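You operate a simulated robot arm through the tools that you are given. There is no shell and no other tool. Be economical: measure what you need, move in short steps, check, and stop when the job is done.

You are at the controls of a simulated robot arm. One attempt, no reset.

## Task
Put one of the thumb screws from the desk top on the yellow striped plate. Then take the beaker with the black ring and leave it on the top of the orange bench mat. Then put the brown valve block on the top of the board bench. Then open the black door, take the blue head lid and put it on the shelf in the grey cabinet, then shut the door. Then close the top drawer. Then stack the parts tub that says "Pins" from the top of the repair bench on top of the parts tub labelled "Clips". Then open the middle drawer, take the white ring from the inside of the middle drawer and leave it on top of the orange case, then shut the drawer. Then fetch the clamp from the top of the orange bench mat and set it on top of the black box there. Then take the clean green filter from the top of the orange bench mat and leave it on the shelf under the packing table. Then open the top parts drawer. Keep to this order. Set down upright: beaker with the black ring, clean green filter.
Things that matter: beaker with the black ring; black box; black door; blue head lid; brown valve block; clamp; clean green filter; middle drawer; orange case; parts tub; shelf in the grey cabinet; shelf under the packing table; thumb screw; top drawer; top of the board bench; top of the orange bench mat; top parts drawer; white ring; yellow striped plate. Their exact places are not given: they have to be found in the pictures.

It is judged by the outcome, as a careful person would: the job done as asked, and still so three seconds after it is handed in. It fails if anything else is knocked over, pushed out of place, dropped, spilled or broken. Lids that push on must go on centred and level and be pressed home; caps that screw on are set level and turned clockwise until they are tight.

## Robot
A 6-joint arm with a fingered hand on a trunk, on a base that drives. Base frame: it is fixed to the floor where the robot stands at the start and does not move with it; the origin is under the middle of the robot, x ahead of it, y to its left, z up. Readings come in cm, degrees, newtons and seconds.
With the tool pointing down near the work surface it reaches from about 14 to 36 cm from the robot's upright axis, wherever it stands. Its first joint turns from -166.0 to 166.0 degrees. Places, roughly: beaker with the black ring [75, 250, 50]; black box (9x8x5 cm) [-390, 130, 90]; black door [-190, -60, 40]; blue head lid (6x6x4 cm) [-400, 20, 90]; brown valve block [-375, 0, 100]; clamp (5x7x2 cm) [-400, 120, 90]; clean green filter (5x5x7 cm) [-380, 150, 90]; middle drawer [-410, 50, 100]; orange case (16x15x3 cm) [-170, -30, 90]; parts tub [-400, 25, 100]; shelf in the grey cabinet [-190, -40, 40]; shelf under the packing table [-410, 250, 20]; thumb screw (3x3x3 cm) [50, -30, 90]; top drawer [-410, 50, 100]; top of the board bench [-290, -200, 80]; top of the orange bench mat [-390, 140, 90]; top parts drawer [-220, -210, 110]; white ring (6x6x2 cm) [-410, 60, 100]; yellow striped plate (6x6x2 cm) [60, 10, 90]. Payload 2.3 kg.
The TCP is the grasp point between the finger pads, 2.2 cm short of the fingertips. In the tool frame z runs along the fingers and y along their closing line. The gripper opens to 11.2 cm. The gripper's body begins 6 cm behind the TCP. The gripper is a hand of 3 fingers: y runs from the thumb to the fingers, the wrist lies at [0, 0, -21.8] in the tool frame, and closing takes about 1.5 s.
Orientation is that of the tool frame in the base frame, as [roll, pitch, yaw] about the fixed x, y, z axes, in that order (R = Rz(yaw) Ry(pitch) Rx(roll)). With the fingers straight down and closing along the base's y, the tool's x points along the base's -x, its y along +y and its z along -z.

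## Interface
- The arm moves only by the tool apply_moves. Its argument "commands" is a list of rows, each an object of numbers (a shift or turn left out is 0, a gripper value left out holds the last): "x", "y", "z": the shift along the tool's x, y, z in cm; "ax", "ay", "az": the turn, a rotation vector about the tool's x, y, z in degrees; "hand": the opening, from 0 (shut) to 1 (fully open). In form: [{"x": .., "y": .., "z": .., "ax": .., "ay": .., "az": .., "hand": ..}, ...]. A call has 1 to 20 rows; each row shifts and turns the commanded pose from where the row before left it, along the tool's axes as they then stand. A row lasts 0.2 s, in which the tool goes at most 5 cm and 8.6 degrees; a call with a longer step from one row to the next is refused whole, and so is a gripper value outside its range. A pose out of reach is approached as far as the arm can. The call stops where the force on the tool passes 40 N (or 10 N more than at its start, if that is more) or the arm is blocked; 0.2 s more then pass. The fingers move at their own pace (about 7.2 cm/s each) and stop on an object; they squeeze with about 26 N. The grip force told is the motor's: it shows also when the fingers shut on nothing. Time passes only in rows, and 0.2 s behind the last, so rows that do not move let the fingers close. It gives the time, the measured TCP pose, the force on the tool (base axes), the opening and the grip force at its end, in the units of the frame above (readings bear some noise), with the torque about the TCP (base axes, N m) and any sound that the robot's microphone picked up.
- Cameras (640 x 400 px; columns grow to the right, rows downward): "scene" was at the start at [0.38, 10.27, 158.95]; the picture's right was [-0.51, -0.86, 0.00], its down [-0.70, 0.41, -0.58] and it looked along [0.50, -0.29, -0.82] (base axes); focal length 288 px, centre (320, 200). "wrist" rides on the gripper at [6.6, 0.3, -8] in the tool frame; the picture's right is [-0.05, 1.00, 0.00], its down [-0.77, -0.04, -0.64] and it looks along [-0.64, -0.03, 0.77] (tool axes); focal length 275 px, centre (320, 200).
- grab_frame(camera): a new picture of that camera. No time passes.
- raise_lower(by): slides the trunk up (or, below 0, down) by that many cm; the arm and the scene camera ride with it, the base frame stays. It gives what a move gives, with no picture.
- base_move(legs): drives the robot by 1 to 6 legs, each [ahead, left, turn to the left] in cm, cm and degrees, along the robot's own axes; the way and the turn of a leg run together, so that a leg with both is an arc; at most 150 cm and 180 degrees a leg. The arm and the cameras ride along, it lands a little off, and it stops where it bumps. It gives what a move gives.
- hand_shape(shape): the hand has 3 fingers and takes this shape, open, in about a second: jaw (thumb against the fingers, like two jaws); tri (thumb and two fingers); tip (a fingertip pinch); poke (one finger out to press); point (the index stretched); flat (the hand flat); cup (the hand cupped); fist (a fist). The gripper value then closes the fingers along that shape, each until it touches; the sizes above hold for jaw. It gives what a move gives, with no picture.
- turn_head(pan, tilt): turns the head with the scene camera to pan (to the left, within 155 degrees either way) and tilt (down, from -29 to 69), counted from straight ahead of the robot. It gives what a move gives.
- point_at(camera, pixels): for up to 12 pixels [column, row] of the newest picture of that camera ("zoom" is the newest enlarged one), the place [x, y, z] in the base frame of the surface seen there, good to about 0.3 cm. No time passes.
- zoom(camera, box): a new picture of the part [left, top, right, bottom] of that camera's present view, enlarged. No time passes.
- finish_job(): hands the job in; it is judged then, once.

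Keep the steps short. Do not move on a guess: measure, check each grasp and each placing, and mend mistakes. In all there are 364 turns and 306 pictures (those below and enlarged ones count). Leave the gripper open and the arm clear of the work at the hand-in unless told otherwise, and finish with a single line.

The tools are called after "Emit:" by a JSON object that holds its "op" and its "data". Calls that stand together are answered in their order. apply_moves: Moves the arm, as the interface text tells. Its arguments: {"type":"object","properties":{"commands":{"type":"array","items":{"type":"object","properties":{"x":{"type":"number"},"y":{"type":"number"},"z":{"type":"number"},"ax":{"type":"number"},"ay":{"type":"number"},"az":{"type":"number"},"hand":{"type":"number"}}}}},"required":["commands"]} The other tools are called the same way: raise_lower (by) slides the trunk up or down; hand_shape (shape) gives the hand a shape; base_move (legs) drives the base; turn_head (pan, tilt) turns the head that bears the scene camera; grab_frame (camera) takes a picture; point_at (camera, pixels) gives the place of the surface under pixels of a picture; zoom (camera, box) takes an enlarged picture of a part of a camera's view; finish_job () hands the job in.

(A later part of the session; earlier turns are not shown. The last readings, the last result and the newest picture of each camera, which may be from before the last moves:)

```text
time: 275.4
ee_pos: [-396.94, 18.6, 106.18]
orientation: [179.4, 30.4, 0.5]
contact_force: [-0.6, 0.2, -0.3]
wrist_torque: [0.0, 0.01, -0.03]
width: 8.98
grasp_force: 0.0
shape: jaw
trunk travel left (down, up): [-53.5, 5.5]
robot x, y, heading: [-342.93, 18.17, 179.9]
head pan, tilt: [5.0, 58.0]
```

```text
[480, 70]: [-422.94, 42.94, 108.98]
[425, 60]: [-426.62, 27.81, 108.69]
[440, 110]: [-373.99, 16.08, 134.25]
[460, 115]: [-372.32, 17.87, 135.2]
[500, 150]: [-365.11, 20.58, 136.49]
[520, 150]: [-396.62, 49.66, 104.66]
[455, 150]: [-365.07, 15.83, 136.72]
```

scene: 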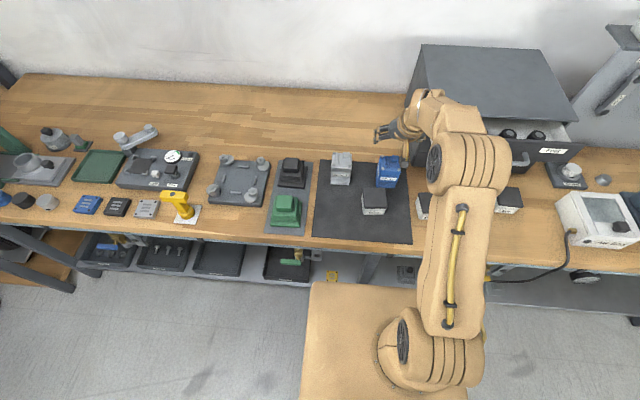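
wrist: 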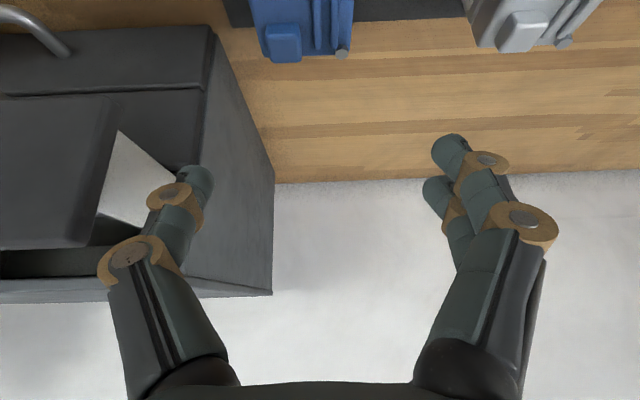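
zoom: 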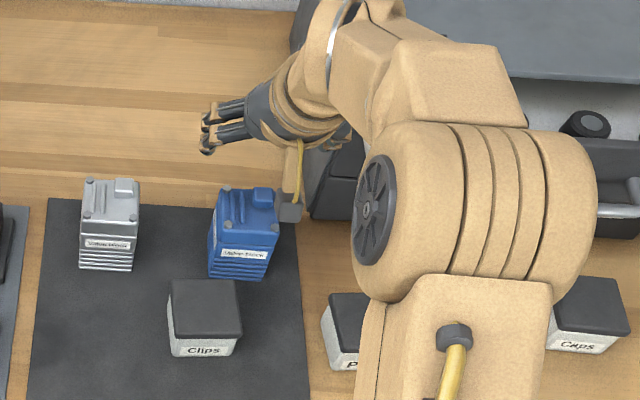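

Lower to z≈98 first, then verify.

Emit:
{"op": "apply_moves", "data": {"commands": [{"x": 1.9, "y": -0.4, "z": 3.5}, {"x": 2, "z": 3.5}, {}]}}

Emit:
{"op": "grab_frame", "data": {"camera": "wrist"}}

Emit:
{"op": "zoom", "data": {"camera": "scene", "box": [350, 110, 450, 220]}}

```text
time: 276.2
ee_pos: [-397.04, 18.79, 98.33]
orientation: [179.3, 30.2, 0.5]
contact_force: [-0.7, -0.2, 0.1]
wrist_torque: [-0.02, -0.01, 0.03]
width: 8.94
grasp_force: 0.2
shape: jaw
trunk travel left (down, up): [-53.5, 5.5]
robot x, y, heading: [-342.61, 18.19, 179.8]
head pan, tilt: [5.0, 58.0]
```

```text
205 pictures are left
```

wrist: 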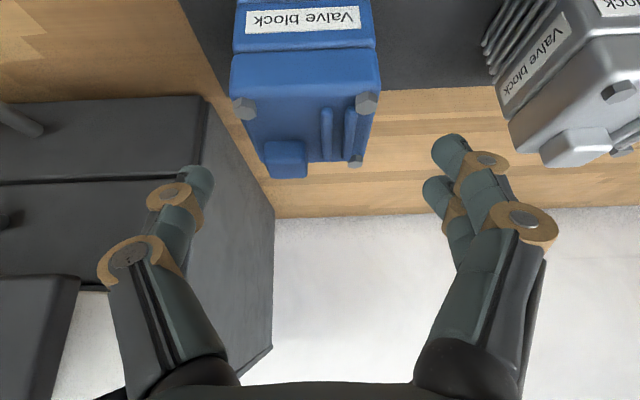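

```text
3.64 times, centred on (400, 165) of scene
```

zoom: 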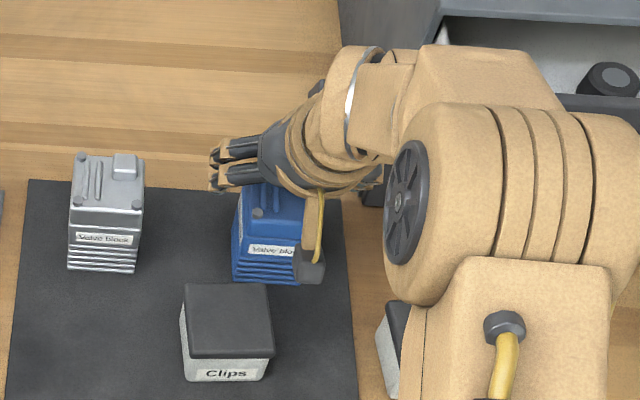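

Emit:
{"op": "apply_moves", "data": {"commands": [{"x": 0.8, "y": -0.3, "z": 1.4}, {"x": 0.75, "z": 1.3}, {}]}}

Emit:
{"op": "grab_frame", "data": {"camera": "wrist"}}

```text
time: 277.1
ee_pos: [-397.16, 19.14, 95.38]
orientation: [179.5, 30.4, 0.5]
contact_force: [-0.1, 0.8, 0.2]
wrist_torque: [0.0, 0.01, -0.02]
width: 8.94
grasp_force: 0.0
shape: jaw
trunk travel left (down, up): [-53.5, 5.5]
robot x, y, heading: [-343.19, 18.25, 180.1]
head pan, tilt: [5.0, 58.0]
```

```text
203 pictures are left
```

wrist: 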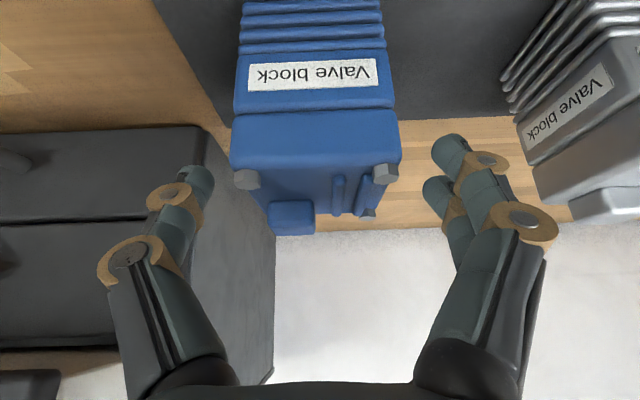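

Fingertips are beside the lid only. Lower 0.3 and close.

Emit:
{"op": "apply_moves", "data": {"commands": [{"x": 0.15, "z": 0.26}, {"hand": 0.6}, {"hand": 0.4}, {"hand": 0.2}, {"hand": 0}, {}, {}, {}, {}]}}

Emit:
{"op": "grab_frame", "data": {"camera": "wrist"}}

```text
time: 279.1
ee_pos: [-397.24, 19.22, 94.99]
orientation: [179.4, 30.2, 0.6]
contact_force: [-0.7, -0.3, -0.8]
wrist_torque: [0.0, 0.01, 0.0]
width: 5.13
grasp_force: 25.9
shape: jaw
trunk travel left (down, up): [-53.5, 5.5]
robot x, y, heading: [-342.93, 18.27, 180.2]
head pan, tilt: [5.0, 58.0]
```

```text
202 pictures are left
```

wrist: 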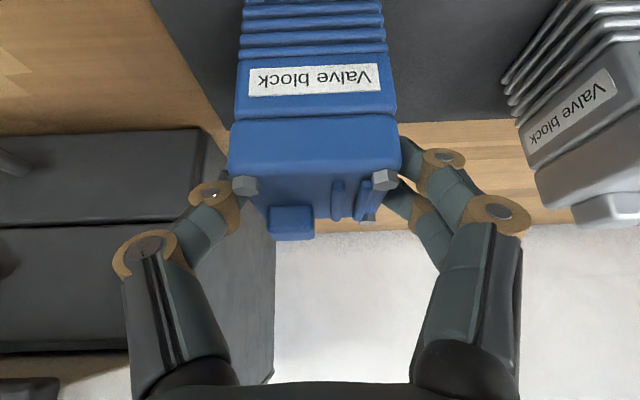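

Gripped (5.1 cm). Lift 2.5 cm and check that only the lid comes.

Emit:
{"op": "apply_moves", "data": {"commands": [{"x": -0.25, "z": -0.43}, {"x": -0.5, "z": -0.87}, {"x": -0.5, "z": -0.87}, {}]}}

Emit:
{"op": "grab_frame", "data": {"camera": "wrist"}}

```text
time: 280.1
ee_pos: [-397.02, 19.19, 97.64]
orientation: [179.4, 30.3, 0.5]
contact_force: [0.5, 0.9, -2.3]
wrist_torque: [-0.03, -0.04, 0.03]
width: 5.17
grasp_force: 26.3
shape: jaw
trunk travel left (down, up): [-53.5, 5.5]
robot x, y, heading: [-343.03, 18.27, 180.0]
head pan, tilt: [5.0, 58.0]
```

```text
201 pictures are left
```

wrist: 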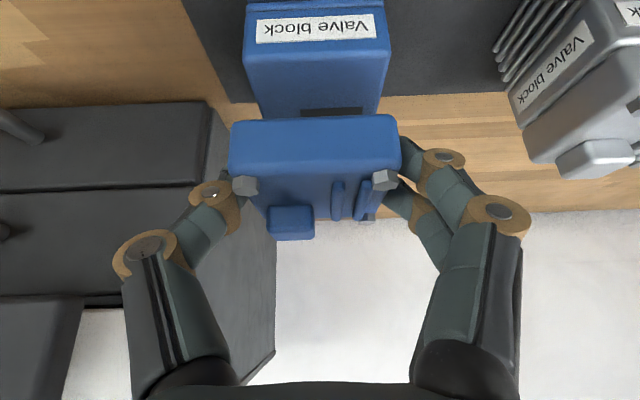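

Only the lid came. Lift to z≈115 and retract to x≈−378.

Emit:
{"op": "apply_moves", "data": {"commands": [{"x": -1.8, "z": -3.1}, {"x": -1.8, "z": -3.1}, {"x": -1.8, "z": -3.1}, {"x": -1.8, "z": -3.1}, {"x": -1.8, "z": -3.1}, {"x": 3.46, "z": -2}, {"x": 3.46, "z": -2}, {"x": 3.46, "z": -2}, {"x": 3.46, "z": -2}, {"x": 2.4, "z": -1.4}, {}]}}

Emit:
{"op": "base_move", "data": {"legs": [[-20, 0, 0], [0, 135, 0], [0, 0, -90]]}}

Emit:
{"op": "grab_frame", "data": {"camera": "wrist"}}

```text
time: 282.4
ee_pos: [-378.47, 19.5, 115.43]
orientation: [179.4, 30.3, 0.5]
contact_force: [-0.3, -0.3, -1.6]
wrist_torque: [0.02, 0.0, -0.01]
width: 5.17
grasp_force: 25.5
shape: jaw
trunk travel left (down, up): [-53.5, 5.5]
robot x, y, heading: [-342.63, 18.46, 179.9]
head pan, tilt: [5.0, 58.0]
```

```text
time: 294.2
ee_pos: [-321.09, -80.5, 115.34]
orientation: [179.4, 30.4, -88.9]
contact_force: [0.4, -0.1, -1.7]
wrist_torque: [-0.03, 0.02, -0.02]
width: 5.15
grasp_force: 25.8
shape: jaw
trunk travel left (down, up): [-53.5, 5.5]
robot x, y, heading: [-322.41, -116.08, 90.5]
head pan, tilt: [5.0, 58.0]
```

```text
200 pictures are left
```

wrist: 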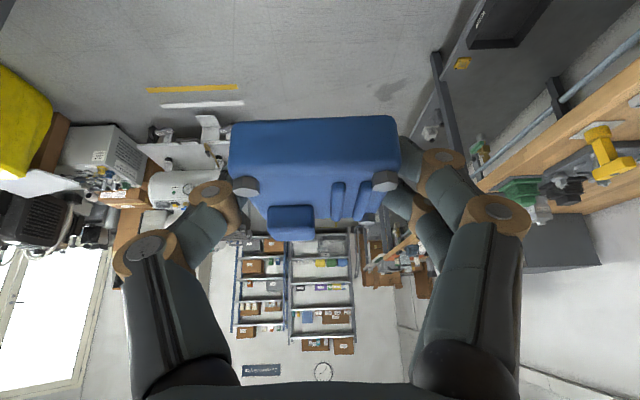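

Drive back 4, right 129, to stand in front of the open cabinet.

Emit:
{"op": "base_move", "data": {"legs": [[-5, 0, -0.5], [0, -65, 0], [0, -65, 0]]}}

Emit:
{"op": "turn_head", "data": {"pan": 0, "tilt": 45}}

Emit:
{"op": "grab_frame", "data": {"camera": "scene"}}

```text
time: 301.6
ee_pos: [-190.2, -84.79, 115.5]
orientation: [179.4, 30.2, -89.2]
contact_force: [0.6, -0.1, -0.8]
wrist_torque: [-0.01, 0.01, 0.02]
width: 5.16
grasp_force: 25.7
shape: jaw
trunk travel left (down, up): [-53.5, 5.5]
robot x, y, heading: [-191.66, -120.23, 90.2]
head pan, tilt: [5.0, 58.0]
```

```text
time: 302.4
ee_pos: [-190.23, -84.68, 115.49]
orientation: [179.3, 30.3, -89.2]
contact_force: [-0.2, -0.2, -1.5]
wrist_torque: [0.01, -0.02, -0.01]
width: 5.16
grasp_force: 26.0
shape: jaw
trunk travel left (down, up): [-53.5, 5.5]
robot x, y, heading: [-191.72, -120.87, 90.5]
head pan, tilt: [0.0, 45.0]
```

```text
199 pictures are left
```

scene: 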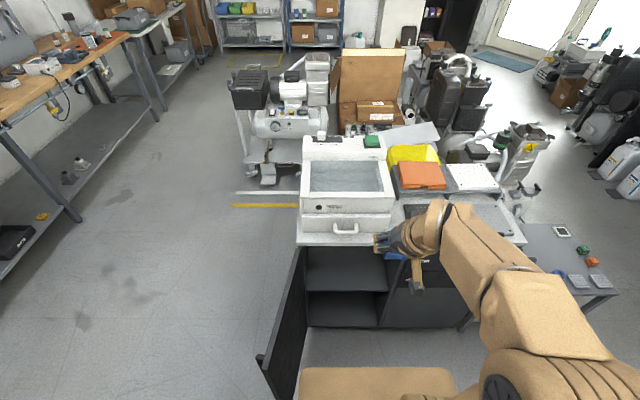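

Lower the trunk (40+12), then measure.

Emit:
{"op": "raise_lower", "data": {"by": -40}}

Emit:
{"op": "raise_lower", "data": {"by": -12}}

Emit:
{"op": "base_move", "data": {"legs": [[14, 0, 0]]}}

Emit:
{"op": "grab_frame", "data": {"camera": "scene"}}

Emit:
{"op": "grab_frame", "data": {"camera": "wrist"}}

```text
time: 306.2
ee_pos: [-190.34, -84.74, 75.46]
orientation: [179.4, 30.3, -89.1]
contact_force: [0.0, -0.2, -1.2]
wrist_torque: [0.03, 0.02, 0.01]
width: 5.14
grasp_force: 26.3
shape: jaw
trunk travel left (down, up): [-13.5, 45.5]
robot x, y, heading: [-191.32, -120.39, 90.2]
head pan, tilt: [0.0, 45.0]
```

```text
time: 307.7
ee_pos: [-190.21, -84.78, 63.55]
orientation: [179.4, 30.2, -89.1]
contact_force: [0.4, -0.4, -1.6]
wrist_torque: [-0.01, 0.0, 0.0]
width: 5.14
grasp_force: 26.1
shape: jaw
trunk travel left (down, up): [-1.5, 57.5]
robot x, y, heading: [-191.42, -120.75, 90.4]
head pan, tilt: [0.0, 45.0]
```

```text
time: 309.0
ee_pos: [-190.38, -70.4, 63.41]
orientation: [179.4, 30.4, -89.2]
contact_force: [0.6, 0.4, -1.3]
wrist_torque: [0.0, 0.02, -0.01]
width: 5.16
grasp_force: 26.2
shape: jaw
trunk travel left (down, up): [-1.5, 57.5]
robot x, y, heading: [-191.23, -106.22, 90.2]
head pan, tilt: [0.0, 45.0]
```

```text
198 pictures are left
```

scene: 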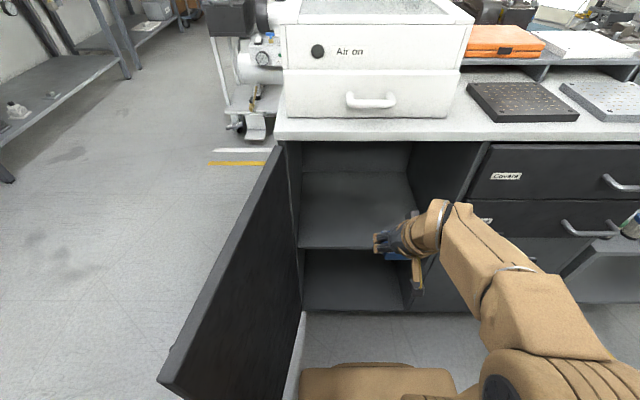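

```text
197 pictures are left
```

wrist: 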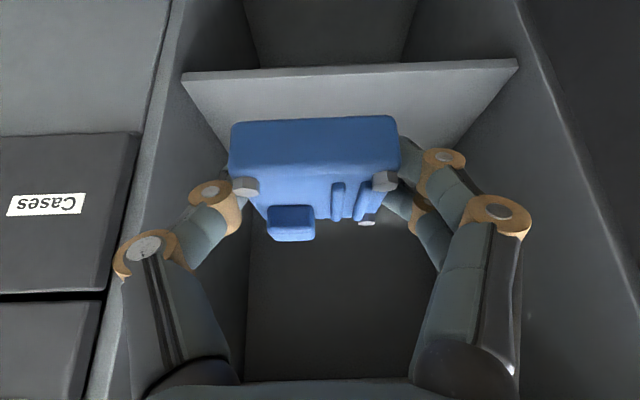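

Emit:
{"op": "point_at", "data": {"camera": "scene", "pixels": [[305, 235], [340, 244], [400, 210], [410, 190], [340, 180], [300, 205], [425, 200], [350, 155], [360, 205]]}}

Emit:
{"op": "point_at", "data": {"camera": "wrist", "pixels": [[200, 80], [500, 70], [350, 80], [140, 100], [560, 120], [320, 125], [320, 160], [240, 130], [390, 125]]}}

```text
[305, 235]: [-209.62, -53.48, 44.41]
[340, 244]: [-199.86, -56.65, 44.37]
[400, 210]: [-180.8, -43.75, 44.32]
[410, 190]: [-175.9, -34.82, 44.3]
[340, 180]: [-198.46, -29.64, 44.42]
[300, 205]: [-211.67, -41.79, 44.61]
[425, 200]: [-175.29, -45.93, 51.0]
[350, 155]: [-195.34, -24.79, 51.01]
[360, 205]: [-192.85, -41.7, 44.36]
```

```text
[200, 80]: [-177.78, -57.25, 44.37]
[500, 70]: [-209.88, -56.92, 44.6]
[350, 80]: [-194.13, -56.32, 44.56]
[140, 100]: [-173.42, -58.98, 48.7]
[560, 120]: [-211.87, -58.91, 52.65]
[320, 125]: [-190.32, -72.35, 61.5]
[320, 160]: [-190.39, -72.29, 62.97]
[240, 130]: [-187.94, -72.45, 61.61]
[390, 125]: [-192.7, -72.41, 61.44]
```

Shelf spans x −211…−176, y −57…−25. Lower the lid to z≈50.5 in front, then drive in 14.

Emit:
{"op": "apply_moves", "data": {"commands": [{"x": 2.17, "z": 3.75}, {"x": 2.17, "z": 3.75}, {"x": 2.17, "z": 3.75}, {}]}}

Emit:
{"op": "base_move", "data": {"legs": [[14, 0, 0]]}}

Emit:
{"op": "grab_frame", "data": {"camera": "scene"}}

Emit:
{"op": "grab_frame", "data": {"camera": "wrist"}}

```text
time: 310.0
ee_pos: [-190.23, -69.78, 52.67]
orientation: [179.5, 29.9, -89.2]
contact_force: [-0.4, 0.4, -1.4]
wrist_torque: [0.0, -0.01, 0.0]
width: 5.15
grasp_force: 26.1
shape: jaw
out of reach, approached as far as the arm can: row 3
trunk travel left (down, up): [-1.5, 57.5]
robot x, y, heading: [-191.27, -106.07, 90.2]
head pan, tilt: [0.0, 45.0]
```

```text
time: 311.4
ee_pos: [-190.45, -55.77, 52.69]
orientation: [179.3, 30.0, -89.1]
contact_force: [0.2, 0.0, -1.3]
wrist_torque: [-0.04, 0.03, -0.03]
width: 5.11
grasp_force: 26.2
shape: jaw
trunk travel left (down, up): [-1.5, 57.5]
robot x, y, heading: [-191.75, -91.95, 90.5]
head pan, tilt: [0.0, 45.0]
```

```text
196 pictures are left
```

scene: 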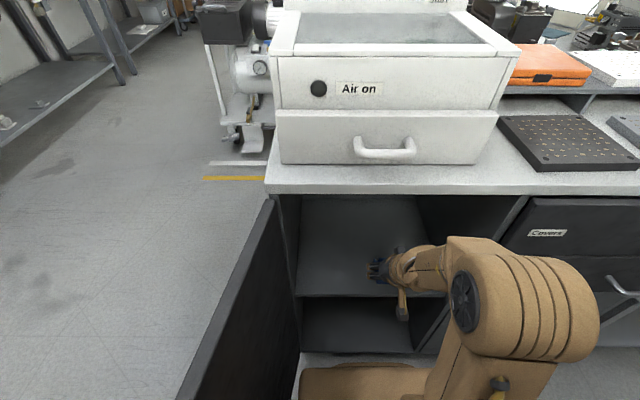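

```text
195 pictures are left
```

wrist: 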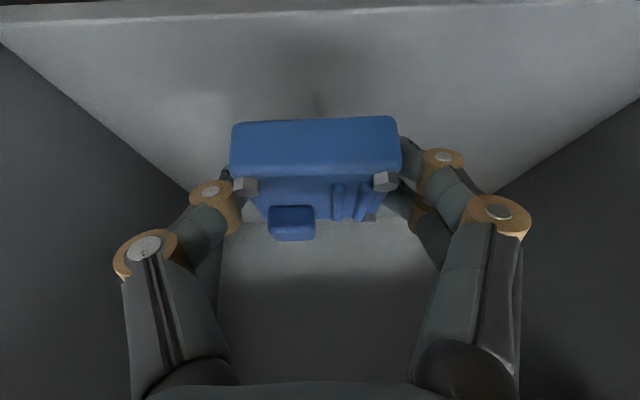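

The arm is at its low limit this close; back the base 10 and extend the arm 15 instead.

Emit:
{"op": "base_move", "data": {"legs": [[-11, 0, 0]]}}

Emit:
{"op": "apply_moves", "data": {"commands": [{"x": -3.46, "z": 2}, {"x": -3.46, "z": 2}, {"x": -3.46, "z": 2}, {"x": -3.46, "z": 2}, {}]}}

Emit:
{"op": "grab_frame", "data": {"camera": "scene"}}

```text
time: 312.6
ee_pos: [-190.45, -66.95, 52.8]
orientation: [179.4, 30.1, -88.9]
contact_force: [-0.5, 0.8, -1.3]
wrist_torque: [-0.02, 0.0, -0.01]
width: 5.11
grasp_force: 25.8
shape: jaw
trunk travel left (down, up): [-1.5, 57.5]
robot x, y, heading: [-191.14, -103.35, 90.8]
head pan, tilt: [0.0, 45.0]
```

```text
time: 313.8
ee_pos: [-190.87, -51.0, 52.56]
orientation: [179.5, 30.0, -89.0]
contact_force: [-0.7, -0.3, -1.1]
wrist_torque: [-0.01, 0.02, 0.01]
width: 5.13
grasp_force: 26.6
shape: jaw
trunk travel left (down, up): [-1.5, 57.5]
robot x, y, heading: [-190.98, -102.77, 90.4]
head pan, tilt: [0.0, 45.0]
```

```text
194 pictures are left
```

scene: 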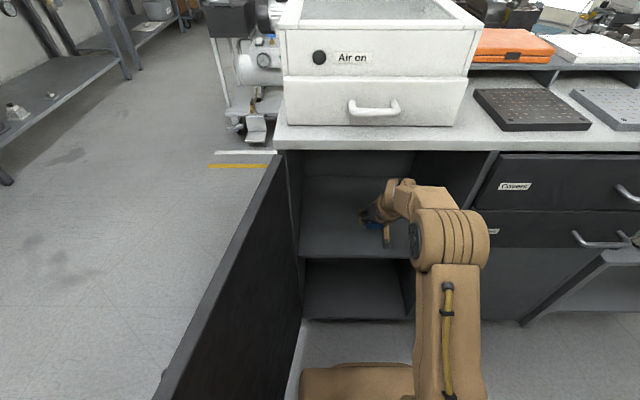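

Lower 4.5, then creep to contact.

Emit:
{"op": "apply_moves", "data": {"commands": [{"x": 1.1, "z": 1.95}, {"x": 1.15, "z": 1.95}, {}, {}]}}

Emit:
{"op": "grab_frame", "data": {"camera": "wrist"}}

```text
time: 314.8
ee_pos: [-190.87, -50.89, 48.18]
orientation: [179.4, 30.2, -89.1]
contact_force: [0.2, -0.5, -1.0]
wrist_torque: [-0.02, 0.03, 0.01]
width: 5.14
grasp_force: 26.5
shape: jaw
trunk travel left (down, up): [-1.5, 57.5]
robot x, y, heading: [-191.56, -103.08, 90.7]
head pan, tilt: [0.0, 45.0]
```

```text
193 pictures are left
```

wrist: 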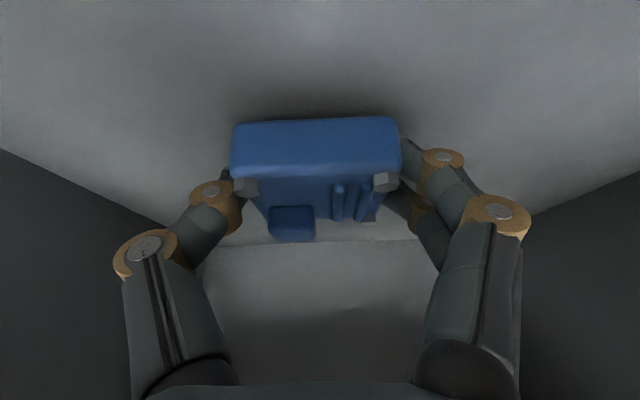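

Emit:
{"op": "apply_moves", "data": {"commands": [{"x": 0.2, "z": 0.35}, {"x": 0.15, "z": 0.26}, {"x": 0.1, "z": 0.17}, {}, {}]}}

Emit:
{"op": "point_at", "data": {"camera": "wrist", "pixels": [[315, 130], [315, 118], [315, 105]]}}

```text
time: 315.9
ee_pos: [-190.67, -50.92, 47.42]
orientation: [179.4, 30.1, -89.0]
contact_force: [0.2, 0.4, -1.7]
wrist_torque: [-0.01, 0.01, 0.04]
width: 5.1
grasp_force: 25.7
shape: jaw
trunk travel left (down, up): [-1.5, 57.5]
robot x, y, heading: [-191.4, -103.06, 90.3]
head pan, tilt: [0.0, 45.0]
```

```text
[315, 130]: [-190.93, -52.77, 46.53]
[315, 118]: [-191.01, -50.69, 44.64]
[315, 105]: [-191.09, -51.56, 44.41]
```

Emit:
{"op": "apply_moves", "data": {"commands": [{"x": 0.1, "z": 0.17}, {"x": 0.1, "z": 0.17}, {"x": 0.1, "z": 0.17}, {}, {}]}}

Emit:
{"op": "grab_frame", "data": {"camera": "wrist"}}

```text
time: 317.1
ee_pos: [-190.92, -51.06, 46.92]
orientation: [179.6, 30.3, -88.9]
contact_force: [-0.7, 4.6, 10.0]
wrist_torque: [0.05, 0.4, -0.15]
width: 5.11
grasp_force: 25.5
shape: jaw
trunk travel left (down, up): [-1.5, 57.5]
robot x, y, heading: [-191.17, -102.99, 90.5]
head pan, tilt: [0.0, 45.0]
```

```text
192 pictures are left
```

wrist: 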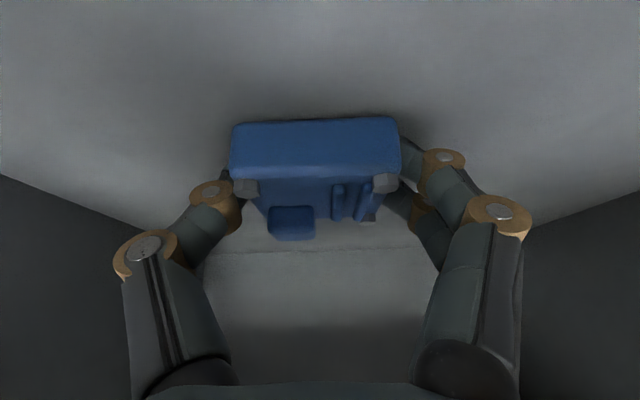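

Contact felt. Open the fingers and withdraw up and back.

Emit:
{"op": "apply_moves", "data": {"commands": [{"hand": 0.5}, {"hand": 0.58}, {"hand": 0.65}, {}, {}, {}, {"x": -0.5, "z": -0.87}, {"x": -1, "z": -1.73}, {"x": -1, "z": -1.73}, {"x": -1, "z": -1.73}, {}]}}

Emit:
{"op": "grab_frame", "data": {"camera": "wrist"}}

```text
time: 319.6
ee_pos: [-190.96, -51.01, 53.93]
orientation: [179.5, 30.1, -88.9]
contact_force: [-0.2, 0.4, -0.1]
wrist_torque: [-0.01, 0.0, 0.02]
width: 7.25
grasp_force: 0.1
shape: jaw
trunk travel left (down, up): [-1.5, 57.5]
robot x, y, heading: [-191.19, -103.17, 90.6]
head pan, tilt: [0.0, 45.0]
```

```text
191 pictures are left
```

wrist: 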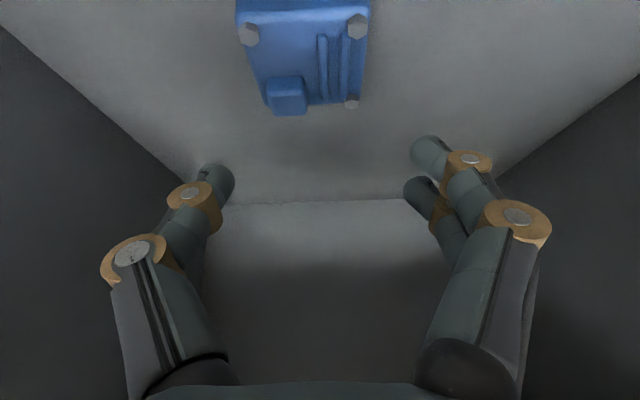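

The lid stands on the shelf. Withdraw, back off, raise the trunk above the door, and straighten the hand.

Emit:
{"op": "apply_moves", "data": {"commands": [{"x": 3.46, "z": -2}, {"x": 3.46, "z": -2}, {"x": 3.46, "z": -2}, {"x": 3.46, "z": -2}, {}]}}

Emit:
{"op": "base_move", "data": {"legs": [[-15, 0, 0]]}}

Emit:
{"op": "raise_lower", "data": {"by": 36}}

Emit:
{"op": "apply_moves", "data": {"commands": [{"ay": 7.5, "hand": 0}, {"ay": 7.5}, {"ay": 7.5}, {"ay": 7.6}, {}, {}]}}

Emit:
{"op": "turn_head", "data": {"pan": 15, "tilt": 55}}

Emit:
{"op": "grab_frame", "data": {"camera": "scene"}}

```text
time: 320.8
ee_pos: [-190.44, -67.04, 54.06]
orientation: [179.5, 30.1, -88.9]
contact_force: [0.4, -0.9, -0.4]
wrist_torque: [-0.04, -0.02, 0.01]
width: 7.21
grasp_force: 0.1
shape: jaw
trunk travel left (down, up): [-1.5, 57.5]
robot x, y, heading: [-191.7, -103.28, 90.6]
head pan, tilt: [0.0, 45.0]
```

```text
time: 322.1
ee_pos: [-190.4, -81.94, 54.05]
orientation: [179.4, 30.2, -89.0]
contact_force: [-1.3, 0.0, 0.2]
wrist_torque: [-0.01, 0.0, -0.03]
width: 7.22
grasp_force: 0.1
shape: jaw
trunk travel left (down, up): [-1.5, 57.5]
robot x, y, heading: [-191.15, -117.82, 90.5]
head pan, tilt: [0.0, 45.0]
```

```text
time: 325.6
ee_pos: [-190.37, -81.89, 90.16]
orientation: [179.5, 30.1, -88.9]
contact_force: [1.6, 0.5, 0.3]
wrist_torque: [0.01, -0.01, 0.0]
width: 7.27
grasp_force: 0.1
shape: jaw
trunk travel left (down, up): [-37.5, 21.5]
robot x, y, heading: [-191.03, -118.45, 90.5]
head pan, tilt: [0.0, 45.0]
```

```text
time: 327.0
ee_pos: [-190.33, -81.93, 90.03]
orientation: [179.4, 0.0, -88.7]
contact_force: [-0.5, -0.2, 1.1]
wrist_torque: [0.0, 0.0, 0.01]
width: 0.0
grasp_force: 25.7
shape: jaw
trunk travel left (down, up): [-37.5, 21.5]
robot x, y, heading: [-191.33, -117.93, 90.3]
head pan, tilt: [0.0, 45.0]
```

```text
time: 327.8
ee_pos: [-190.41, -81.89, 90.11]
orientation: [179.5, 0.0, -88.7]
contact_force: [-0.1, 0.3, -0.3]
wrist_torque: [-0.01, 0.01, 0.01]
width: 0.0
grasp_force: 26.2
shape: jaw
trunk travel left (down, up): [-37.5, 21.5]
robot x, y, heading: [-191.36, -118.07, 90.3]
head pan, tilt: [15.0, 55.0]
```

```text
190 pictures are left
```

scene: 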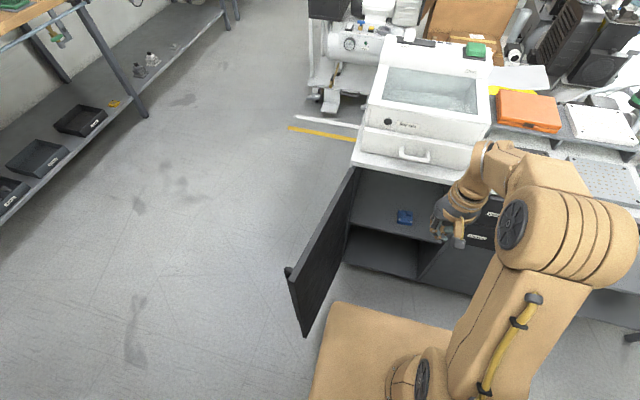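

The lid is on the shelf. Drive left 36 over the door top (hand at z 90 > 79), then lower the fist on the door's outer side.

Emit:
{"op": "base_move", "data": {"legs": [[0, 38, 0]]}}

Emit:
{"op": "grab_frame", "data": {"camera": "wrist"}}

```text
time: 330.2
ee_pos: [-228.46, -82.28, 90.19]
orientation: [179.5, 0.1, -88.6]
contact_force: [-1.0, -0.5, 0.0]
wrist_torque: [-0.02, -0.02, -0.02]
width: 0.01
grasp_force: 26.4
shape: jaw
trunk travel left (down, up): [-37.5, 21.5]
robot x, y, heading: [-229.42, -118.43, 90.6]
head pan, tilt: [15.0, 55.0]
```

```text
189 pictures are left
```

wrist: 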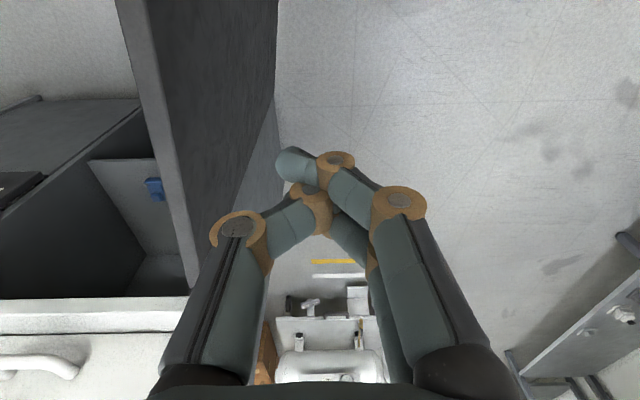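

Lower 21 on the outer side, then drive right 24 to push the door.

Emit:
{"op": "apply_moves", "data": {"commands": [{"z": 4}, {"z": 4}, {"z": 4}, {"z": 4}, {"z": 4}, {}]}}

Emit:
{"op": "base_move", "data": {"legs": [[0, -15, 0], [0, -12, 0]]}}

Emit:
{"op": "grab_frame", "data": {"camera": "scene"}}

```text
time: 331.6
ee_pos: [-228.59, -82.28, 70.36]
orientation: [179.5, 0.0, -88.6]
contact_force: [0.4, -0.2, -0.8]
wrist_torque: [0.02, 0.03, 0.0]
width: 0.01
grasp_force: 26.5
shape: jaw
trunk travel left (down, up): [-37.5, 21.5]
robot x, y, heading: [-229.34, -118.24, 90.5]
head pan, tilt: [15.0, 55.0]
```

```text
time: 333.8
ee_pos: [-201.27, -82.05, 70.33]
orientation: [179.4, 0.0, -88.7]
contact_force: [0.3, 0.3, -1.1]
wrist_torque: [0.02, 0.0, 0.0]
width: 0.01
grasp_force: 26.2
shape: jaw
trunk travel left (down, up): [-37.5, 21.5]
robot x, y, heading: [-201.79, -118.42, 90.3]
head pan, tilt: [15.0, 55.0]
```

```text
188 pictures are left
```

scene: 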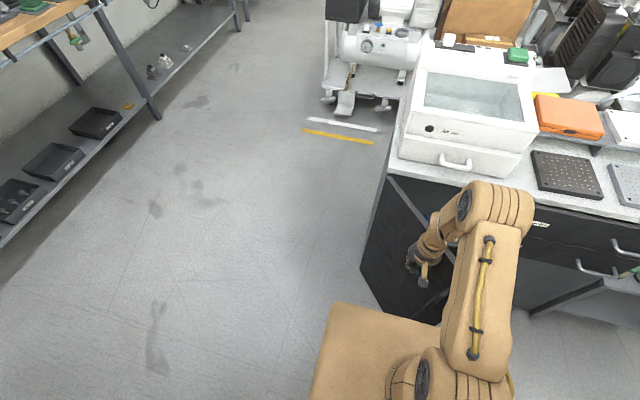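

Door is half shut. Drive right 8 more, then push forward 12 with the base.

Emit:
{"op": "base_move", "data": {"legs": [[0, -8, 0], [10, 0, 0]]}}

Emit:
{"op": "grab_frame", "data": {"camera": "scene"}}

```text
time: 335.6
ee_pos: [-193.8, -71.77, 70.3]
orientation: [179.5, 0.0, -88.4]
contact_force: [0.2, 0.7, -0.3]
wrist_torque: [-0.01, 0.02, 0.03]
width: 0.0
grasp_force: 26.3
shape: jaw
trunk travel left (down, up): [-37.5, 21.5]
robot x, y, heading: [-194.4, -108.27, 90.6]
head pan, tilt: [15.0, 55.0]
```

```text
187 pictures are left
```

scene: 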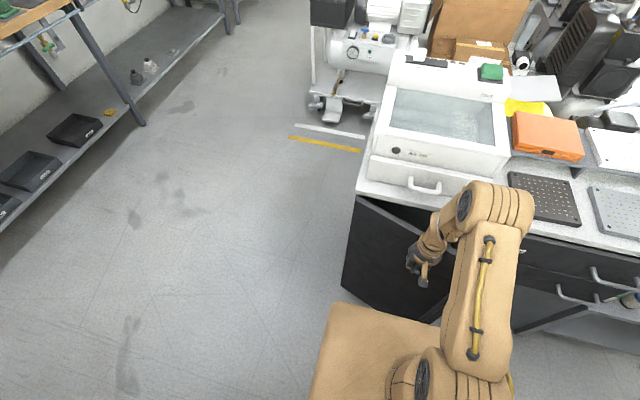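

Emit:
{"op": "point_at", "data": {"camera": "scene", "pixels": [[425, 191], [410, 182], [440, 186], [375, 170]]}}

Emit:
{"op": "apply_moves", "data": {"commands": [{"y": -4}, {"y": -4}, {"y": -2.5}, {}]}}

```text
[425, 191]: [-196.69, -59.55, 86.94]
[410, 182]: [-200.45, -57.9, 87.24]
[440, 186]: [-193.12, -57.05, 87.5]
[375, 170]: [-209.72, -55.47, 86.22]
```

```text
time: 336.4
ee_pos: [-184.73, -71.7, 70.35]
orientation: [179.7, 0.3, -88.0]
contact_force: [-29.7, 11.2, 11.6]
wrist_torque: [-0.11, -0.93, 0.29]
width: 0.01
grasp_force: 25.8
shape: jaw
trunk travel left (down, up): [-37.5, 21.5]
robot x, y, heading: [-194.25, -107.75, 91.0]
head pan, tilt: [15.0, 55.0]
stopped in row 3: the force on the tool passed its limit at 54 N (the readings are from after the stop); the commanded pose is now the measured one
```

The hand met the bar's side. Ease back 2 cm and push forward.

Emit:
{"op": "apply_moves", "data": {"commands": [{"y": 2}, {"x": -2}, {"x": -2}, {"x": -1.5}, {"x": -1}, {}]}}

Emit:
{"op": "grab_frame", "data": {"camera": "scene"}}

```text
time: 337.8
ee_pos: [-186.58, -65.38, 70.28]
orientation: [179.6, 0.1, -88.1]
contact_force: [-0.4, 0.0, -0.7]
wrist_torque: [0.0, 0.02, 0.0]
width: 0.0
grasp_force: 26.0
shape: jaw
trunk travel left (down, up): [-37.5, 21.5]
robot x, y, heading: [-194.14, -107.82, 90.6]
head pan, tilt: [15.0, 55.0]
```

```text
186 pictures are left
```

scene: 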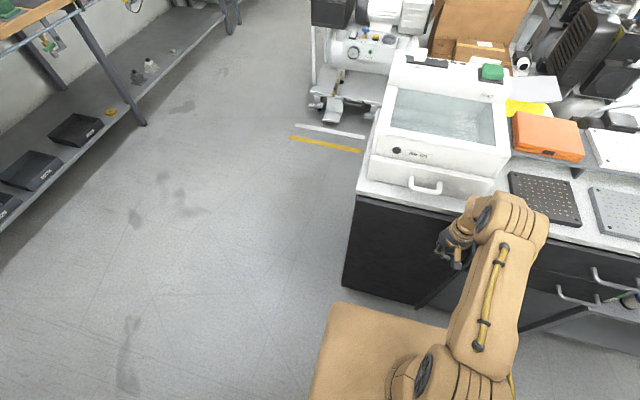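

Nearly shut. Push on until force is felt.

Emit:
{"op": "apply_moves", "data": {"commands": [{"x": -0.8}, {"x": -0.8}, {"x": -0.8}, {"x": -0.7}, {"x": -0.5}, {"x": -0.5}, {}]}}

Emit:
{"op": "grab_frame", "data": {"camera": "scene"}}

Emit:
{"op": "zoom", "data": {"camera": "scene", "box": [340, 170, 540, 330]}}

```text
time: 338.9
ee_pos: [-186.63, -62.99, 70.38]
orientation: [179.3, -0.3, -88.3]
contact_force: [1.5, -28.2, 9.8]
wrist_torque: [2.69, 0.14, -0.06]
width: 0.0
grasp_force: 25.8
shape: jaw
trunk travel left (down, up): [-37.5, 21.5]
robot x, y, heading: [-194.38, -108.32, 90.6]
head pan, tilt: [15.0, 55.0]
stopped in row 5: the force on the tool passed its limit at 48 N (the readings are from after the stop); the commanded pose is now the measured one
```

```text
185 pictures are left
```

scene: 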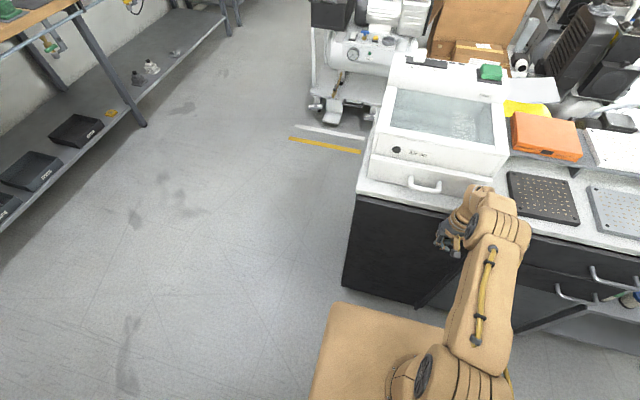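

```text
2.50 times, centred on (440, 250) of scene
```

zoom: 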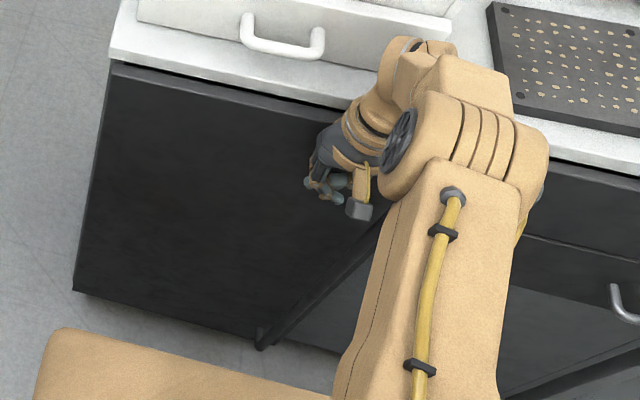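

The hand body met the countertop edge. Back off 6, tilt the fingers forward 24°, and push again a bit lower.

Emit:
{"op": "apply_moves", "data": {"commands": [{"x": 3}, {"x": 4}, {"ay": -8}, {"ay": -8}, {"ay": -8}, {}]}}

Emit:
{"op": "grab_frame", "data": {"camera": "wrist"}}

Emit:
{"op": "zoom", "data": {"camera": "scene", "box": [340, 170, 540, 330]}}

```text
time: 340.3
ee_pos: [-186.12, -64.7, 72.37]
orientation: [178.3, 19.1, -88.6]
contact_force: [0.7, 0.4, -0.9]
wrist_torque: [0.01, 0.0, -0.03]
width: 0.0
grasp_force: 26.0
shape: jaw
out of reach, approached as far as the arm can: row 4, 5
trunk travel left (down, up): [-37.5, 21.5]
robot x, y, heading: [-194.16, -108.14, 90.9]
head pan, tilt: [15.0, 55.0]
```

```text
183 pictures are left
```

wrist: 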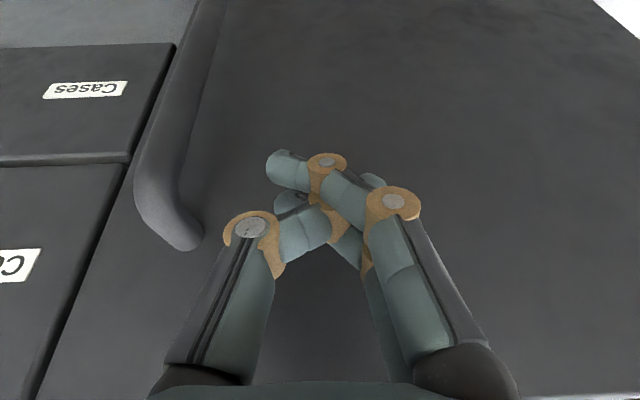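

```text
2.50 times, centred on (440, 250) of scene
```

zoom: 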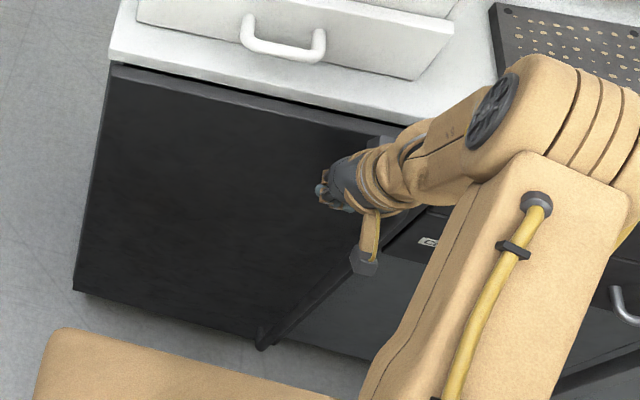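

Measure the door face against the drawer fronts to see if it's flush.

Emit:
{"op": "point_at", "data": {"camera": "wrist", "pixels": [[100, 100], [240, 60], [400, 60], [560, 100], [230, 150], [110, 300], [500, 250], [60, 230], [350, 30]]}}

```text
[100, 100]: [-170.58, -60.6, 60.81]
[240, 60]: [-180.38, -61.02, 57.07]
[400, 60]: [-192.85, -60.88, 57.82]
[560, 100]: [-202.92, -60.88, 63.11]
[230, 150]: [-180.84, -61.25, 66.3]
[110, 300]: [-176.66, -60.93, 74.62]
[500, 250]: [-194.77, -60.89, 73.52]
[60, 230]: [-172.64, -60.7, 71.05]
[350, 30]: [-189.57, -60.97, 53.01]
```

It's practically flush (y −60.9 everywhere); give one last gentle press with the fingers, then retreat.

Emit:
{"op": "apply_moves", "data": {"commands": [{"x": -0.76, "z": 0.26}, {"x": -0.76, "z": 0.26}, {"x": -0.76, "z": 0.26}, {"x": -0.57, "z": 0.2}, {"x": -0.57, "z": 0.2}, {}]}}

Emit:
{"op": "apply_moves", "data": {"commands": [{"x": 3, "z": -1}, {"x": 4, "z": -1.3}, {"ay": 7, "z": -2}, {"ay": 7, "z": -2}, {"ay": 5, "z": -2}, {}]}}

Emit:
{"op": "grab_frame", "data": {"camera": "wrist"}}

```text
time: 341.2
ee_pos: [-186.44, -62.68, 71.99]
orientation: [177.6, 19.2, -89.1]
contact_force: [-1.2, -19.7, 0.4]
wrist_torque: [-0.2, 0.0, -0.3]
width: 0.0
grasp_force: 26.3
shape: jaw
trunk travel left (down, up): [-37.5, 21.5]
robot x, y, heading: [-194.33, -108.09, 90.6]
head pan, tilt: [15.0, 55.0]
stopped in row 4: the force on the tool passed its limit at 46 N (the readings are from after the stop); the commanded pose is now the measured one
```

```text
time: 342.6
ee_pos: [-185.84, -67.03, 78.75]
orientation: [176.9, 3.3, -88.0]
contact_force: [-1.1, 0.1, -0.1]
wrist_torque: [-0.02, -0.04, -0.02]
width: 0.02
grasp_force: 26.0
shape: jaw
out of reach, approached as far as the arm can: row 1, 2, 3
trunk travel left (down, up): [-37.5, 21.5]
robot x, y, heading: [-194.49, -108.3, 90.8]
head pan, tilt: [15.0, 55.0]
```

```text
181 pictures are left
```

wrist: 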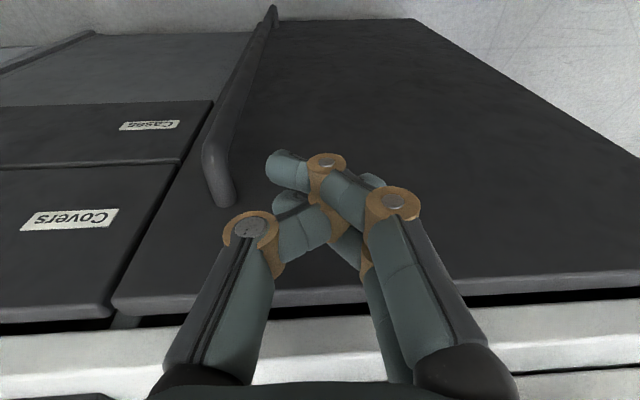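

Door shut. Next the top drawer on the repair bench. Raise the trunk, drive there.

Emit:
{"op": "raise_lower", "data": {"by": 15}}

Emit:
{"op": "apply_moves", "data": {"commands": [{"ay": 3.3, "x": 2}, {"ax": 3, "x": 4, "z": -2}, {"x": 4, "z": -4}, {"z": -4}, {"x": 4, "z": -4}, {}]}}

Emit:
{"op": "base_move", "data": {"legs": [[-11, 0, -0.7], [0, 65, 0], [0, 65, 0], [0, 0, 90], [0, -130, 0], [0, -31, 0]]}}

Emit:
{"op": "turn_head", "data": {"pan": 0, "tilt": 50}}

Emit:
{"op": "grab_frame", "data": {"camera": "scene"}}

```text
time: 344.4
ee_pos: [-185.88, -67.15, 93.82]
orientation: [176.9, 3.3, -88.0]
contact_force: [0.7, 0.9, 0.4]
wrist_torque: [0.0, -0.03, -0.03]
width: 0.01
grasp_force: 26.0
shape: jaw
trunk travel left (down, up): [-52.5, 6.5]
robot x, y, heading: [-194.62, -108.09, 91.1]
head pan, tilt: [15.0, 55.0]
```

```text
refused: row 3 steps farther than a row can; nothing moved
```

```text
time: 363.6
ee_pos: [-363.93, 49.29, 93.96]
orientation: [176.8, 3.4, -0.2]
contact_force: [-0.9, 0.3, 0.4]
wrist_torque: [0.0, 0.01, -0.01]
width: 0.0
grasp_force: 25.9
shape: jaw
trunk travel left (down, up): [-52.5, 6.5]
robot x, y, heading: [-323.17, 39.2, 178.6]
head pan, tilt: [15.0, 55.0]
```

```text
time: 364.4
ee_pos: [-363.83, 49.11, 94.02]
orientation: [176.9, 3.3, -0.3]
contact_force: [0.0, 0.3, -0.5]
wrist_torque: [0.03, -0.01, 0.03]
width: 0.0
grasp_force: 26.3
shape: jaw
trunk travel left (down, up): [-52.5, 6.5]
robot x, y, heading: [-323.53, 38.94, 178.5]
head pan, tilt: [0.0, 50.0]
```

```text
180 pictures are left
```

scene: 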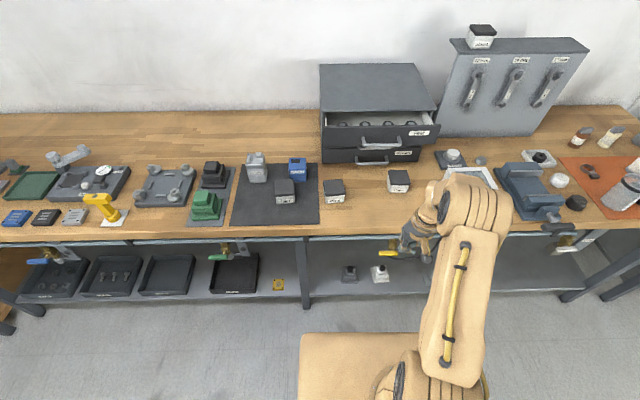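

The arm row was refused but the drive was clear anyway. Now level the hand and raise it, and measure the drawers.

Emit:
{"op": "apply_moves", "data": {"commands": [{"ay": 3.3, "z": -3}, {"ax": 3, "z": -3}, {"z": -4}, {"z": -4}, {"z": -4}, {}]}}

Emit:
{"op": "zoom", "data": {"camera": "scene", "box": [240, 50, 460, 210]}}

Emit:
{"op": "point_at", "data": {"camera": "scene", "pixels": [[345, 132], [430, 130], [380, 140], [360, 150], [330, 158], [410, 155], [372, 162], [390, 150], [325, 145], [370, 75]]}}

```text
time: 365.8
ee_pos: [-363.52, 49.8, 111.67]
orientation: [179.9, -0.1, -0.1]
contact_force: [-1.1, -0.1, 0.3]
wrist_torque: [0.01, 0.0, -0.01]
width: 0.01
grasp_force: 25.8
shape: jaw
trunk travel left (down, up): [-52.5, 6.5]
robot x, y, heading: [-323.55, 39.29, 178.5]
head pan, tilt: [0.0, 50.0]
```

```text
2.50 times, centred on (350, 130) of scene
```

zoom: 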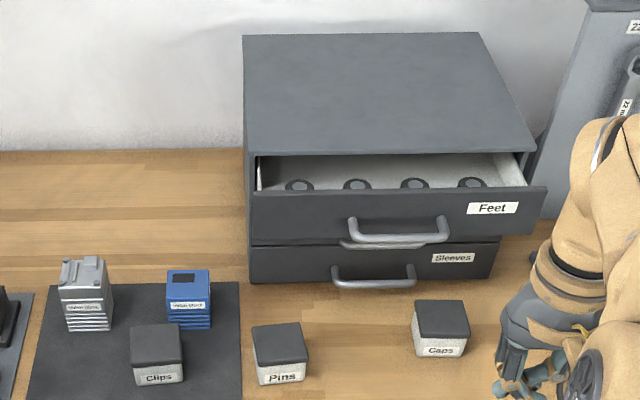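

```text
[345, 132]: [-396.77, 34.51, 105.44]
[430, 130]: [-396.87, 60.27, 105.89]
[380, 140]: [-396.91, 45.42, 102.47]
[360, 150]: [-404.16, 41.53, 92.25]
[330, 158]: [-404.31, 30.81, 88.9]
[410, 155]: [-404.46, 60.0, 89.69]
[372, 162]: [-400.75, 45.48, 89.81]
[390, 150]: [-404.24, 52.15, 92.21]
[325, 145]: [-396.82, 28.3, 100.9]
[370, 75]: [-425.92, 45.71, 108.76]
```

Emit:
{"op": "point_at", "data": {"camera": "zoom", "pixels": [[400, 237], [360, 232], [440, 235], [400, 215], [380, 245], [375, 283], [340, 275], [410, 275], [490, 225], [320, 220], [280, 340], [285, 375]]}}

```text
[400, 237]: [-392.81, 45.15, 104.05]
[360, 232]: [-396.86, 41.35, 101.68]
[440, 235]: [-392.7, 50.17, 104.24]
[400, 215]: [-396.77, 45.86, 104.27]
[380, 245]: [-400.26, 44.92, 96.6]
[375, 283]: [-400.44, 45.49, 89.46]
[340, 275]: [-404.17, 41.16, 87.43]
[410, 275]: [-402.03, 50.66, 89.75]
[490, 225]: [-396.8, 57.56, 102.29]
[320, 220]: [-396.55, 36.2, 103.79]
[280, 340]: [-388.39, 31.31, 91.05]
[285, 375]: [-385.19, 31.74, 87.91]
```

Top handle bar: x −392.8, z 104, y≈45.5; middle handle x −400.3, z 96.6. I'll push the top handle. Retract a bit, drive closer, tilt 30°.

Emit:
{"op": "apply_moves", "data": {"commands": [{"x": 4}, {"x": 4}, {"y": 4}, {}]}}

Emit:
{"op": "base_move", "data": {"legs": [[20, 0, 1.5]]}}

Emit:
{"op": "apply_moves", "data": {"commands": [{"ay": -7.5}, {"ay": -7.5}, {"ay": -7.5}, {"ay": -7.5}, {}]}}

```text
time: 366.8
ee_pos: [-355.51, 45.54, 111.82]
orientation: [179.9, 0.1, -0.2]
contact_force: [0.7, -0.4, 0.5]
wrist_torque: [0.02, 0.0, -0.01]
width: 0.01
grasp_force: 25.9
shape: jaw
trunk travel left (down, up): [-52.5, 6.5]
robot x, y, heading: [-323.26, 39.22, 178.7]
head pan, tilt: [0.0, 50.0]
```

```text
time: 368.4
ee_pos: [-375.78, 45.26, 111.84]
orientation: [179.8, 0.0, 1.0]
contact_force: [-0.5, 0.0, -0.6]
wrist_torque: [0.02, -0.04, -0.01]
width: 0.0
grasp_force: 26.1
shape: jaw
trunk travel left (down, up): [-52.5, 6.5]
robot x, y, heading: [-342.92, 39.33, 179.6]
head pan, tilt: [0.0, 50.0]
```

```text
time: 369.6
ee_pos: [-375.75, 45.29, 111.7]
orientation: [179.8, 30.1, 0.9]
contact_force: [-0.2, -0.3, 0.0]
wrist_torque: [0.0, -0.01, 0.02]
width: 0.04
grasp_force: 26.0
shape: jaw
trunk travel left (down, up): [-52.5, 6.5]
robot x, y, heading: [-343.38, 39.39, 179.6]
head pan, tilt: [0.0, 50.0]
```

Emit:
{"op": "apply_moves", "data": {"commands": [{"x": -1.73, "z": 3.69}, {"x": -1.73, "z": 3.69}, {"x": -1.73, "z": 3.69}, {}]}}

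Emit:
{"op": "grab_frame", "data": {"camera": "wrist"}}

Emit:
{"op": "grab_frame", "data": {"camera": "scene"}}

```text
time: 370.6
ee_pos: [-386.09, 44.86, 104.54]
orientation: [179.9, 30.1, 0.9]
contact_force: [0.3, -0.6, -0.2]
wrist_torque: [0.0, -0.02, 0.0]
width: 0.01
grasp_force: 26.2
shape: jaw
trunk travel left (down, up): [-52.5, 6.5]
robot x, y, heading: [-343.34, 39.65, 179.6]
head pan, tilt: [0.0, 50.0]
```

```text
178 pictures are left
```

wrist: 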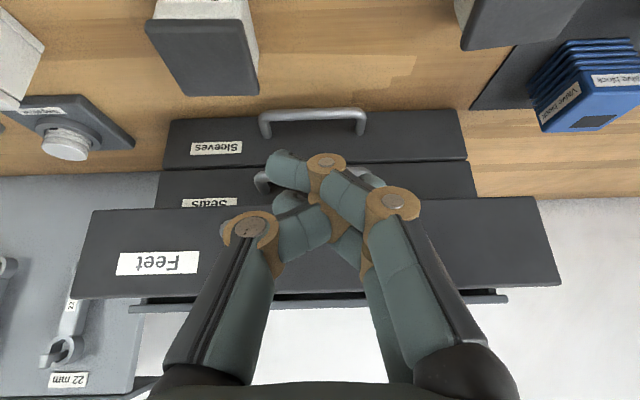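

```text
177 pictures are left
```

scene: 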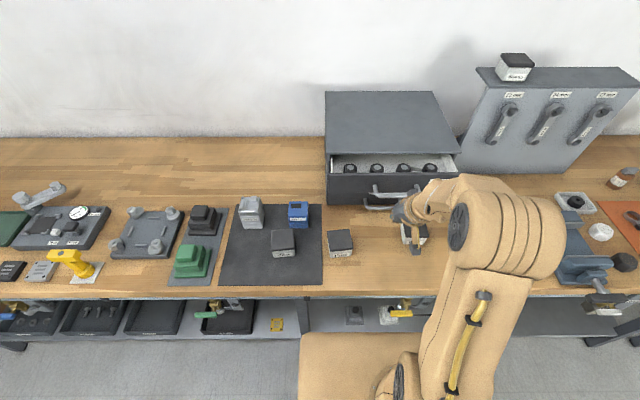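

Push forward, watching force.

Emit:
{"op": "apply_moves", "data": {"commands": [{"x": -1.73, "z": 1}, {"x": -1.73, "z": 1}, {"x": -1.3, "z": 0.75}, {"x": -1.3, "z": 0.75}, {"x": -1.3, "z": 0.75}, {"x": -1.3, "z": 0.75}, {}]}}

Emit:
{"op": "grab_frame", "data": {"camera": "wrist"}}

```text
time: 372.2
ee_pos: [-395.75, 44.84, 104.9]
orientation: [179.8, 30.1, 0.9]
contact_force: [0.3, -1.0, 1.4]
wrist_torque: [0.04, -0.01, 0.0]
width: 0.0
grasp_force: 26.0
shape: jaw
trunk travel left (down, up): [-52.5, 6.5]
robot x, y, heading: [-343.38, 39.59, 179.6]
head pan, tilt: [0.0, 50.0]
```

```text
176 pictures are left
```

wrist: 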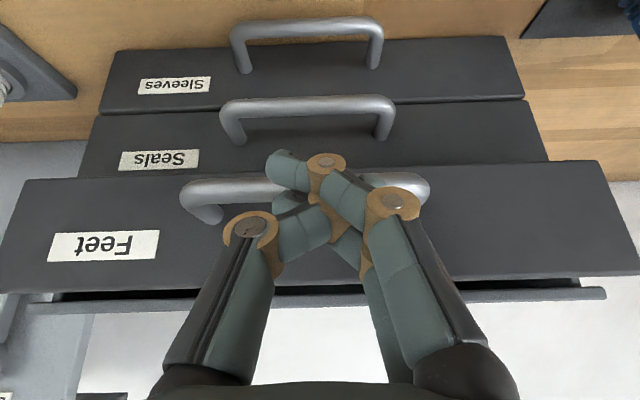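

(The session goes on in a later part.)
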